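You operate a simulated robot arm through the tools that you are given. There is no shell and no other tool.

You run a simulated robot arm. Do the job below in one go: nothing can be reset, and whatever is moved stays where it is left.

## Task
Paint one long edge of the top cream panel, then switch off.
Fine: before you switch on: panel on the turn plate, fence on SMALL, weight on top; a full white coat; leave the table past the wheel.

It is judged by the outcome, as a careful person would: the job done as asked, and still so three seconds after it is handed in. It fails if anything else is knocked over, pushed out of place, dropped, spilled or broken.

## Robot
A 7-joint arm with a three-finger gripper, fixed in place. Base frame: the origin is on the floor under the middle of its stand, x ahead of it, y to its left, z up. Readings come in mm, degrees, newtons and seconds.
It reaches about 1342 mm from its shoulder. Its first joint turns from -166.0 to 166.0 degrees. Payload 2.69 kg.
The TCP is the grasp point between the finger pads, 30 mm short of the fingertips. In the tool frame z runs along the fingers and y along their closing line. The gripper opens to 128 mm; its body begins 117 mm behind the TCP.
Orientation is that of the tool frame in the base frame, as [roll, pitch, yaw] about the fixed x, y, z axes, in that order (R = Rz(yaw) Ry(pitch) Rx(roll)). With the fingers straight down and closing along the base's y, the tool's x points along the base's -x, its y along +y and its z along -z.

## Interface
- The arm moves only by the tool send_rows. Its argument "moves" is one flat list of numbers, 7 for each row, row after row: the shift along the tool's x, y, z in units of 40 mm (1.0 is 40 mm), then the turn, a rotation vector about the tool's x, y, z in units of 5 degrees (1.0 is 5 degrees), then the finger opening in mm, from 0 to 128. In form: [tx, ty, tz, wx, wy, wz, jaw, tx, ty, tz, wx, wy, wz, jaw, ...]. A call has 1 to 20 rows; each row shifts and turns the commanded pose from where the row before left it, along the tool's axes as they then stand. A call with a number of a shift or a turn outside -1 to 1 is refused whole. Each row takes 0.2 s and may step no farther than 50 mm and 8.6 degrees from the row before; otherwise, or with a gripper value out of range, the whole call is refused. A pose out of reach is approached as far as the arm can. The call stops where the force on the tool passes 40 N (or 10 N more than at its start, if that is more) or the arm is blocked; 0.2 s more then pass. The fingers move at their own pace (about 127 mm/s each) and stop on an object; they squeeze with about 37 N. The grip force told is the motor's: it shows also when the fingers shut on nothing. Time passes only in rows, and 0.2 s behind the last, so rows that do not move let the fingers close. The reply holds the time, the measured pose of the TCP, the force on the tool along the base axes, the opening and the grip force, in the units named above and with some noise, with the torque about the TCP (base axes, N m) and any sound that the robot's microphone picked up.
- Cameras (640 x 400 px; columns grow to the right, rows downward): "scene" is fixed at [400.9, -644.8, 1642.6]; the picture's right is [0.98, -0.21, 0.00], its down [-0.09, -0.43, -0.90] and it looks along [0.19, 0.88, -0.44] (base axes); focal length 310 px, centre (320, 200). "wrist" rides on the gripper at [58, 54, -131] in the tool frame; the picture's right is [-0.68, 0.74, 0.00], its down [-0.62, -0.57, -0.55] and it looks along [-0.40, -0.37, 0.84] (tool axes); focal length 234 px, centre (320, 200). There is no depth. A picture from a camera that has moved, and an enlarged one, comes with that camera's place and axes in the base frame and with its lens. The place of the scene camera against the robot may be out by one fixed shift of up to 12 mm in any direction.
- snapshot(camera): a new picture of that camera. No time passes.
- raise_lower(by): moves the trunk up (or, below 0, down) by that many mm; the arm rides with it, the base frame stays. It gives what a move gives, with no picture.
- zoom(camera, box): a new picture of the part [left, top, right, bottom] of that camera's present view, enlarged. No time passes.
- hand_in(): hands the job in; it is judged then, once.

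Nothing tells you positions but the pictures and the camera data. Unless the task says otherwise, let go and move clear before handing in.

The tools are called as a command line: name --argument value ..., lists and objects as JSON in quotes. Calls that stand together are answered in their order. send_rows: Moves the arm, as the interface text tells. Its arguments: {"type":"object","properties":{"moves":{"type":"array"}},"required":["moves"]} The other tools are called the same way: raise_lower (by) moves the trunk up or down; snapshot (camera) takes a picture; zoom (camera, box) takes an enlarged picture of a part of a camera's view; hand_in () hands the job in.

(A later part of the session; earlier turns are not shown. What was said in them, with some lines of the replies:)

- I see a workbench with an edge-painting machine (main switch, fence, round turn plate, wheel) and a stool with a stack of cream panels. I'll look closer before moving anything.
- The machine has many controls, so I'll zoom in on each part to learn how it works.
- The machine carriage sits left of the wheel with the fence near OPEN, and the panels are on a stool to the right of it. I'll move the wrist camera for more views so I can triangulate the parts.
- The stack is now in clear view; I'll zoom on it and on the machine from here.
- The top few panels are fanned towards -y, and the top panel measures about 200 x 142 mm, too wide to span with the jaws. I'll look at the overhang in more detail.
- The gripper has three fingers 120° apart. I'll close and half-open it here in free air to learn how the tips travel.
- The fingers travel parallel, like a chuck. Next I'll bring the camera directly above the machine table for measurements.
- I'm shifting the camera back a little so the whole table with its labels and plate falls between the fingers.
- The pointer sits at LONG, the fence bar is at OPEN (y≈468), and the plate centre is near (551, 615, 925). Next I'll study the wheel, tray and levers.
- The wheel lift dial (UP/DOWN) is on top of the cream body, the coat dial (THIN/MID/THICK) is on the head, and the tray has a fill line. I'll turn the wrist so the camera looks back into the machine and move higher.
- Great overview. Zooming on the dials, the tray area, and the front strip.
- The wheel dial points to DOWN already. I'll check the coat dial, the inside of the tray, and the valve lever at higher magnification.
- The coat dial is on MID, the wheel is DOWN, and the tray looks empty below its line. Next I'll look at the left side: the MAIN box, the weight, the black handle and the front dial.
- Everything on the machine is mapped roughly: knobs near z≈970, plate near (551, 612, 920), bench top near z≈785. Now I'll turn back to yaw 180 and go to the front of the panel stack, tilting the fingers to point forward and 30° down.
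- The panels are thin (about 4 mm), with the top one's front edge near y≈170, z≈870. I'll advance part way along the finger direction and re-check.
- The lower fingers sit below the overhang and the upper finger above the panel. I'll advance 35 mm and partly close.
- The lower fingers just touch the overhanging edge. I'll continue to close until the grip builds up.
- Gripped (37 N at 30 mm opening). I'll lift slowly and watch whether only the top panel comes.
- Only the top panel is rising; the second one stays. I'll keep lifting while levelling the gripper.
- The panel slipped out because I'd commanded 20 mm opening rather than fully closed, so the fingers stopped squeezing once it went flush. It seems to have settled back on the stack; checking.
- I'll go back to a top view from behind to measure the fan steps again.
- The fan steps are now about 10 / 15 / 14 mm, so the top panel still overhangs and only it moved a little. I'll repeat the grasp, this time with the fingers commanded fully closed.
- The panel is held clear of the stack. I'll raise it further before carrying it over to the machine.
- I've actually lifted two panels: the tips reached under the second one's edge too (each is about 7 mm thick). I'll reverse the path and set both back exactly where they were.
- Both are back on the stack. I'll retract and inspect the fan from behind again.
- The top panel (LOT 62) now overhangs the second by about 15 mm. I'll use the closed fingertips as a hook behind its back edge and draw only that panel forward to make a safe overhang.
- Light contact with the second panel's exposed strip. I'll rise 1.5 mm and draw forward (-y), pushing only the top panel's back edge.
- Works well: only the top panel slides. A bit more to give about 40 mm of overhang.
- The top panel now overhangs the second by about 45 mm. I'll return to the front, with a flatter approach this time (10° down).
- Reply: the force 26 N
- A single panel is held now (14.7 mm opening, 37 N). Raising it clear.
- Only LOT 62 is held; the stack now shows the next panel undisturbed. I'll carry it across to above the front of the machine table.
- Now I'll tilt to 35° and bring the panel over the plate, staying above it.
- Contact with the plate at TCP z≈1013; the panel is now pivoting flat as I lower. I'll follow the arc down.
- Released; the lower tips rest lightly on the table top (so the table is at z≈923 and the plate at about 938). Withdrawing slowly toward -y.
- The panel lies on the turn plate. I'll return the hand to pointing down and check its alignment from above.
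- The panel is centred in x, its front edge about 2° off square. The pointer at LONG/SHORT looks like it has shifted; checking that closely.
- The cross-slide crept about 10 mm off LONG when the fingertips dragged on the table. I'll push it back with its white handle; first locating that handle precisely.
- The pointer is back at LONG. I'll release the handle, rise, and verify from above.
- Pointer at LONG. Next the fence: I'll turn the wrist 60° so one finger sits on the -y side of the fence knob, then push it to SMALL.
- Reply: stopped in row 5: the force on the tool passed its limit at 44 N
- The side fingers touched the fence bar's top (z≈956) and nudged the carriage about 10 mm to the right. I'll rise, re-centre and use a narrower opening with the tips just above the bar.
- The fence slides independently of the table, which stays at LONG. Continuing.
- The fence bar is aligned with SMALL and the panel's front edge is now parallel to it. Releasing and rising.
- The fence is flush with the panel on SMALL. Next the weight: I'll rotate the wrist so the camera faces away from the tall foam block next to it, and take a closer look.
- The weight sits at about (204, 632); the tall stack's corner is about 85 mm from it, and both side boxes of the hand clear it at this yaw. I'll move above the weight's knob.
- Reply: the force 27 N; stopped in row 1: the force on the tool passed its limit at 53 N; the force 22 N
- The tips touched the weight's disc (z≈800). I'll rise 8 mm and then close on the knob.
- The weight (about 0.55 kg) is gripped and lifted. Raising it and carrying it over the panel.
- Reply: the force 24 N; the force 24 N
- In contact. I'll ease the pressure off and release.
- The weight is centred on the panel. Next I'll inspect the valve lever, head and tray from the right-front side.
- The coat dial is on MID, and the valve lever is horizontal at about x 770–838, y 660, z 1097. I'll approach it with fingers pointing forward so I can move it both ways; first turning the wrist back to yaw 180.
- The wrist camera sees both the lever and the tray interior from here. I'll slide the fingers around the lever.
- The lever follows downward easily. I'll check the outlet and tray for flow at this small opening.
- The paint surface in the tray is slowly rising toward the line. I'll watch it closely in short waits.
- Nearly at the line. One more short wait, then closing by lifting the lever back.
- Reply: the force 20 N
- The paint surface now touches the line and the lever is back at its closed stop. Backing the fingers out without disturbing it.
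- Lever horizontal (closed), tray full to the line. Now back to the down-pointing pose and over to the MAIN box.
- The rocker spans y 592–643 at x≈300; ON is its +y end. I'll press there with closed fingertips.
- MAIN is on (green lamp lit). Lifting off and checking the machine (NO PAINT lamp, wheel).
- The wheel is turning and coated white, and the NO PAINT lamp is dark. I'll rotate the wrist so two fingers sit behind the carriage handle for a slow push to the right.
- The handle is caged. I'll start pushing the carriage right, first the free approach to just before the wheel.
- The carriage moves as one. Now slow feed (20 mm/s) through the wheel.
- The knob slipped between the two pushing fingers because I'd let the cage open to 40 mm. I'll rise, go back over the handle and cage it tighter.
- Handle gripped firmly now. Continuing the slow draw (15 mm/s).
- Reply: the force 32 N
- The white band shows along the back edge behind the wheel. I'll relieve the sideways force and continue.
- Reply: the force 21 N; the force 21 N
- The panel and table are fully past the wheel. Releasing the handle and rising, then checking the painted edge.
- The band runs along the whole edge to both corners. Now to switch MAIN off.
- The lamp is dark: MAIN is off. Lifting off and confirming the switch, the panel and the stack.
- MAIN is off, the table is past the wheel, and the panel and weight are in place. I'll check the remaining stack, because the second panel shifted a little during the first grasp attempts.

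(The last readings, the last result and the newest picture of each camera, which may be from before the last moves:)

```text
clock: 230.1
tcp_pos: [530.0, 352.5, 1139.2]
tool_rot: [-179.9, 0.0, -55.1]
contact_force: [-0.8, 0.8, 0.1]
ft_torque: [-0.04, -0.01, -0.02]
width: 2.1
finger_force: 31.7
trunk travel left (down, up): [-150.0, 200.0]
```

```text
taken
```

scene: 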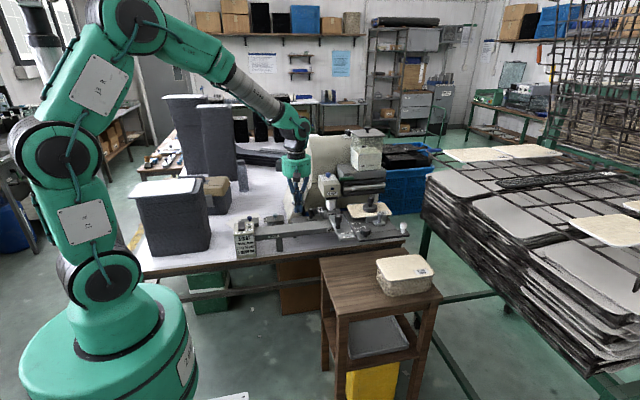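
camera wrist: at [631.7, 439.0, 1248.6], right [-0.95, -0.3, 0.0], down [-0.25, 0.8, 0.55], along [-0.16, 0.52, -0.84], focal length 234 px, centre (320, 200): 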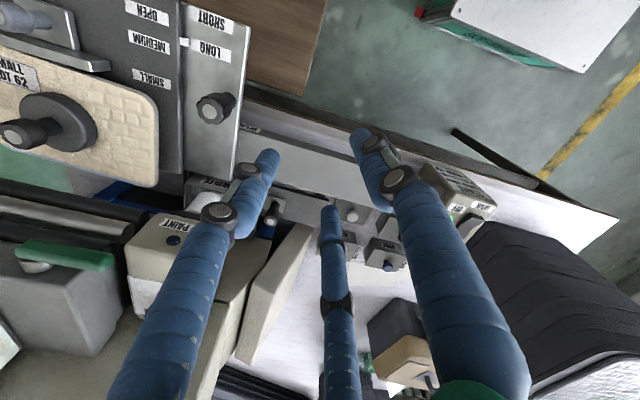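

send_rows --moves '[0, 0, -0.1, 0, 0, 1, 128, 0, 0, -0.1, 0, 0, 1, 128, 0, 0, -0.1, 0, 0, 1, 128, 0, 0, -0.1, 0, 0, 1, 128, 0, 0, -0.1, 0, 0, 1, 128, 0, 0, -0.1, 0, 0, 1, 128, 0, 0, -0.1, 0, 0, 1, 128, 0, 0, 0, 0, 0, 1, 128, 0, 0, 0, 0, 0, 1, 128, 0, 0, 0, 0, 0, 1, 128, 0, 0, 0, 0, 0, 1, 128, 0, 0, 0, 0, 0, 1, 128, 0, 0, 0, 0, 0, 1, 128]'

send_rows --moves '[0, 0, 0, 0, 0, 1, 128, 0, 0, 0, 0, 0, 1, 128, 0, 0, 0, 0, 0, 1, 128, 0, 0, 0, 0, 0, 1, 128, 0, 0, 0, 0, 0, 1, 128, 0, 0, 0, 0, 0, 1, 128, 0, 0, 0, 0, 0, 1, 128, 0, 0, 0, 0, 0, 1, 128, 0, 0, 0, 0, 0, 1, 128, 0, 0, 0, 0, 0, 1, 128, 0, 0, 0, 0, 0, 1, 128, 0, 0, 0, 0, 0, 1, 128, -0.8, 0.2, 0, 0, 0, 0, 128, -0.8, 0.2, 0, 0, 0, 0, 128, -0.8, 0.2, 0, 0, 0, 0, 128, -0.8, 0.2, 0, 0, 0, 0, 128, -0.8, 0.2, 0, 0, 0, 0, 128, -0.8, 0.1, 0, 0, 0, 0, 128]'

snapshot --camera "wrist"

zoom --camera "wrist" --box '[280, 140, 410, 260]'

```text
clock: 232.9
tcp_pos: [530.2, 351.6, 1170.1]
tool_rot: [-179.9, 0.0, -120.2]
contact_force: [-0.7, 0.6, 0.7]
ft_torque: [0.02, -0.01, 0.01]
width: 128.0
finger_force: 0.2
trunk travel left (down, up): [-150.0, 200.0]
```

```text
clock: 236.7
tcp_pos: [720.9, 394.5, 1168.1]
tool_rot: [180.0, 0.1, 180.0]
contact_force: [0.6, 0.0, 0.3]
ft_torque: [0.01, 0.0, 0.04]
width: 127.7
finger_force: 0.1
trunk travel left (down, up): [-150.0, 200.0]
```

```text
taken
camera wrist: at [662.8, 448.6, 1299.7], right [0.68, 0.74, 0.0], down [0.61, -0.57, 0.55], along [0.41, -0.37, -0.83], focal length 234 px, centre (320, 200)
```

wrist: 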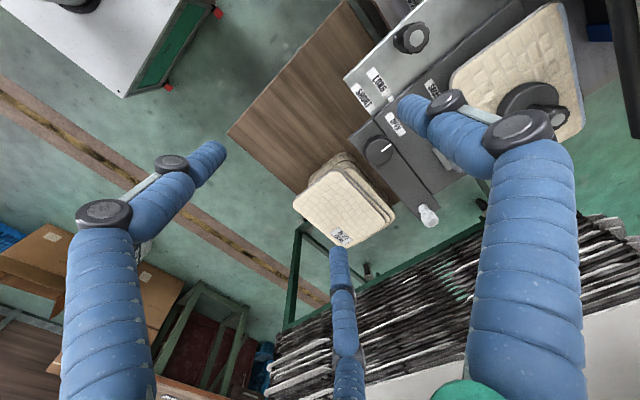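

```text
3.33 times, centred on (345, 200) of wrist
camera zoom: at [662.8, 448.6, 1299.7], right [0.68, 0.74, 0.0], down [0.61, -0.57, 0.55], along [0.41, -0.37, -0.83], focal length 781 px, centre (237, 200)
```

zoom: 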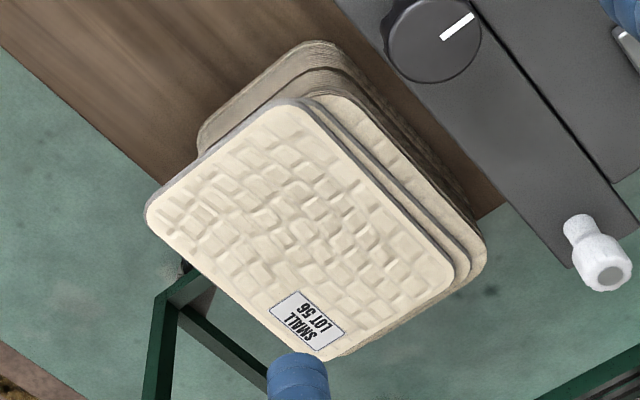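

The remaining stack is neat (next panel only a few millimetres from where it lay). From here the panel's painted edge may be visible; zooming.

zoom --camera "wrist" --box '[440, 0, 620, 160]'

zoom --camera "wrist" --box '[550, 0, 610, 60]'

zoom --camera "wrist" --box '[550, 60, 610, 140]'

```text
2.50 times, centred on (530, 80) of wrist
camera zoom: at [662.8, 448.6, 1299.7], right [0.68, 0.74, 0.0], down [0.61, -0.57, 0.55], along [0.41, -0.37, -0.83], focal length 585 px, centre (-205, 500)
```

zoom: 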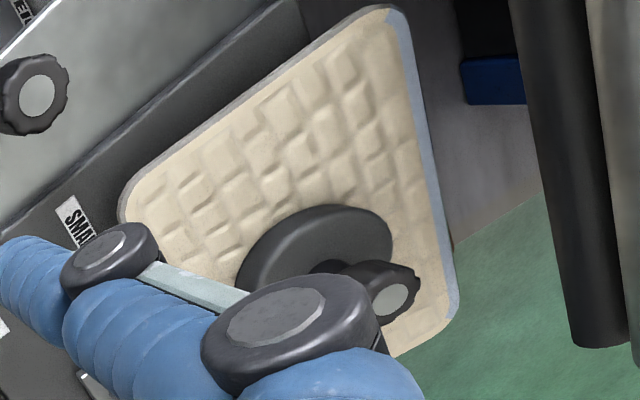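

```text
6.67 times, centred on (580, 30) of wrist
camera zoom: at [662.8, 448.6, 1299.7], right [0.68, 0.74, 0.0], down [0.61, -0.57, 0.55], along [0.41, -0.37, -0.83], focal length 1561 px, centre (-1413, 1333)
```

zoom: 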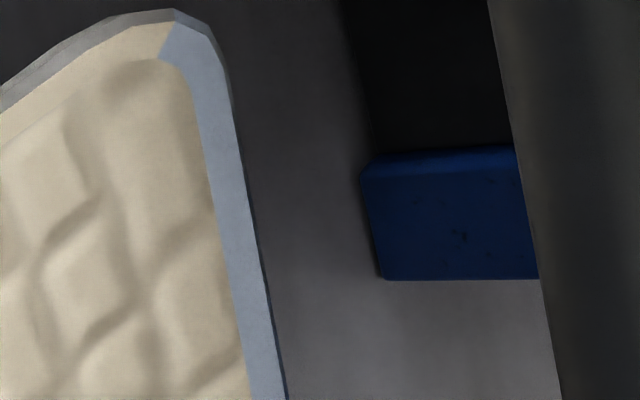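

```text
5.00 times, centred on (580, 100) of wrist
camera zoom: at [662.8, 448.6, 1299.7], right [0.68, 0.74, 0.0], down [0.61, -0.57, 0.55], along [0.41, -0.37, -0.83], focal length 1171 px, centre (-980, 700)
```

zoom: 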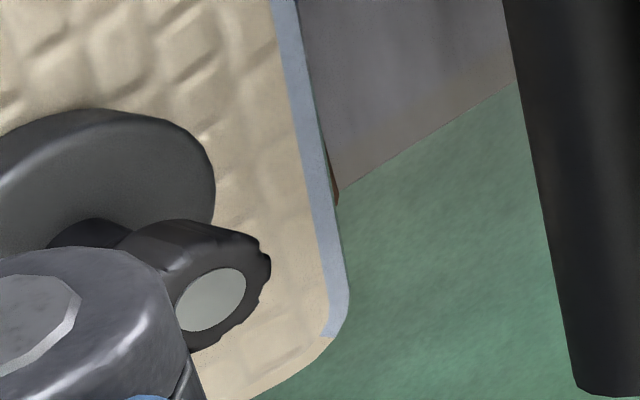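

The white band runs continuously along the full long edge, corner to corner. The weight and fence are in place, MAIN is off, the table is past the wheel, and the arm is clear, so I'm handing in.

hand_in

```text
The job is handed in.
```

The top panel (SMALL, LOT 62) now has one long edge painted, and the machine is switched off. I checked the edge with the wrist camera from above. A continuous white band runs from corner to corner, but I couldn't get a view straight onto the edge face.

- **Before switching on:** the panel was on the turn plate, the fence on SMALL and the weight on top. The wheel dial was already on DOWN. I filled the tray to its line and closed the valve again.
- **Coat:** I left the coat dial on MID, where it was, and drew the table past the wheel slowly, at about 15–20 mm/s.
- **Now:** MAIN is off (lamp dark). The table is past the wheel, with the panel and weight still on it. The hand is open and clear.

**Things that didn't go cleanly:**
- **Stack:** on the first grasps I picked up two panels instead of one and put them back. The next panel in the stack (LOT 56) now sits about 8 mm from where it lay.
- **Table:** placing the panel dragged the table about 10 mm off LONG; I pushed it back before painting. The carriage was also nudged about 10 mm to the right.
- **Feed:** the carriage handle slipped out of the fingers once during the pass. The panel paused for a few seconds against the turning wheel before I carried on.
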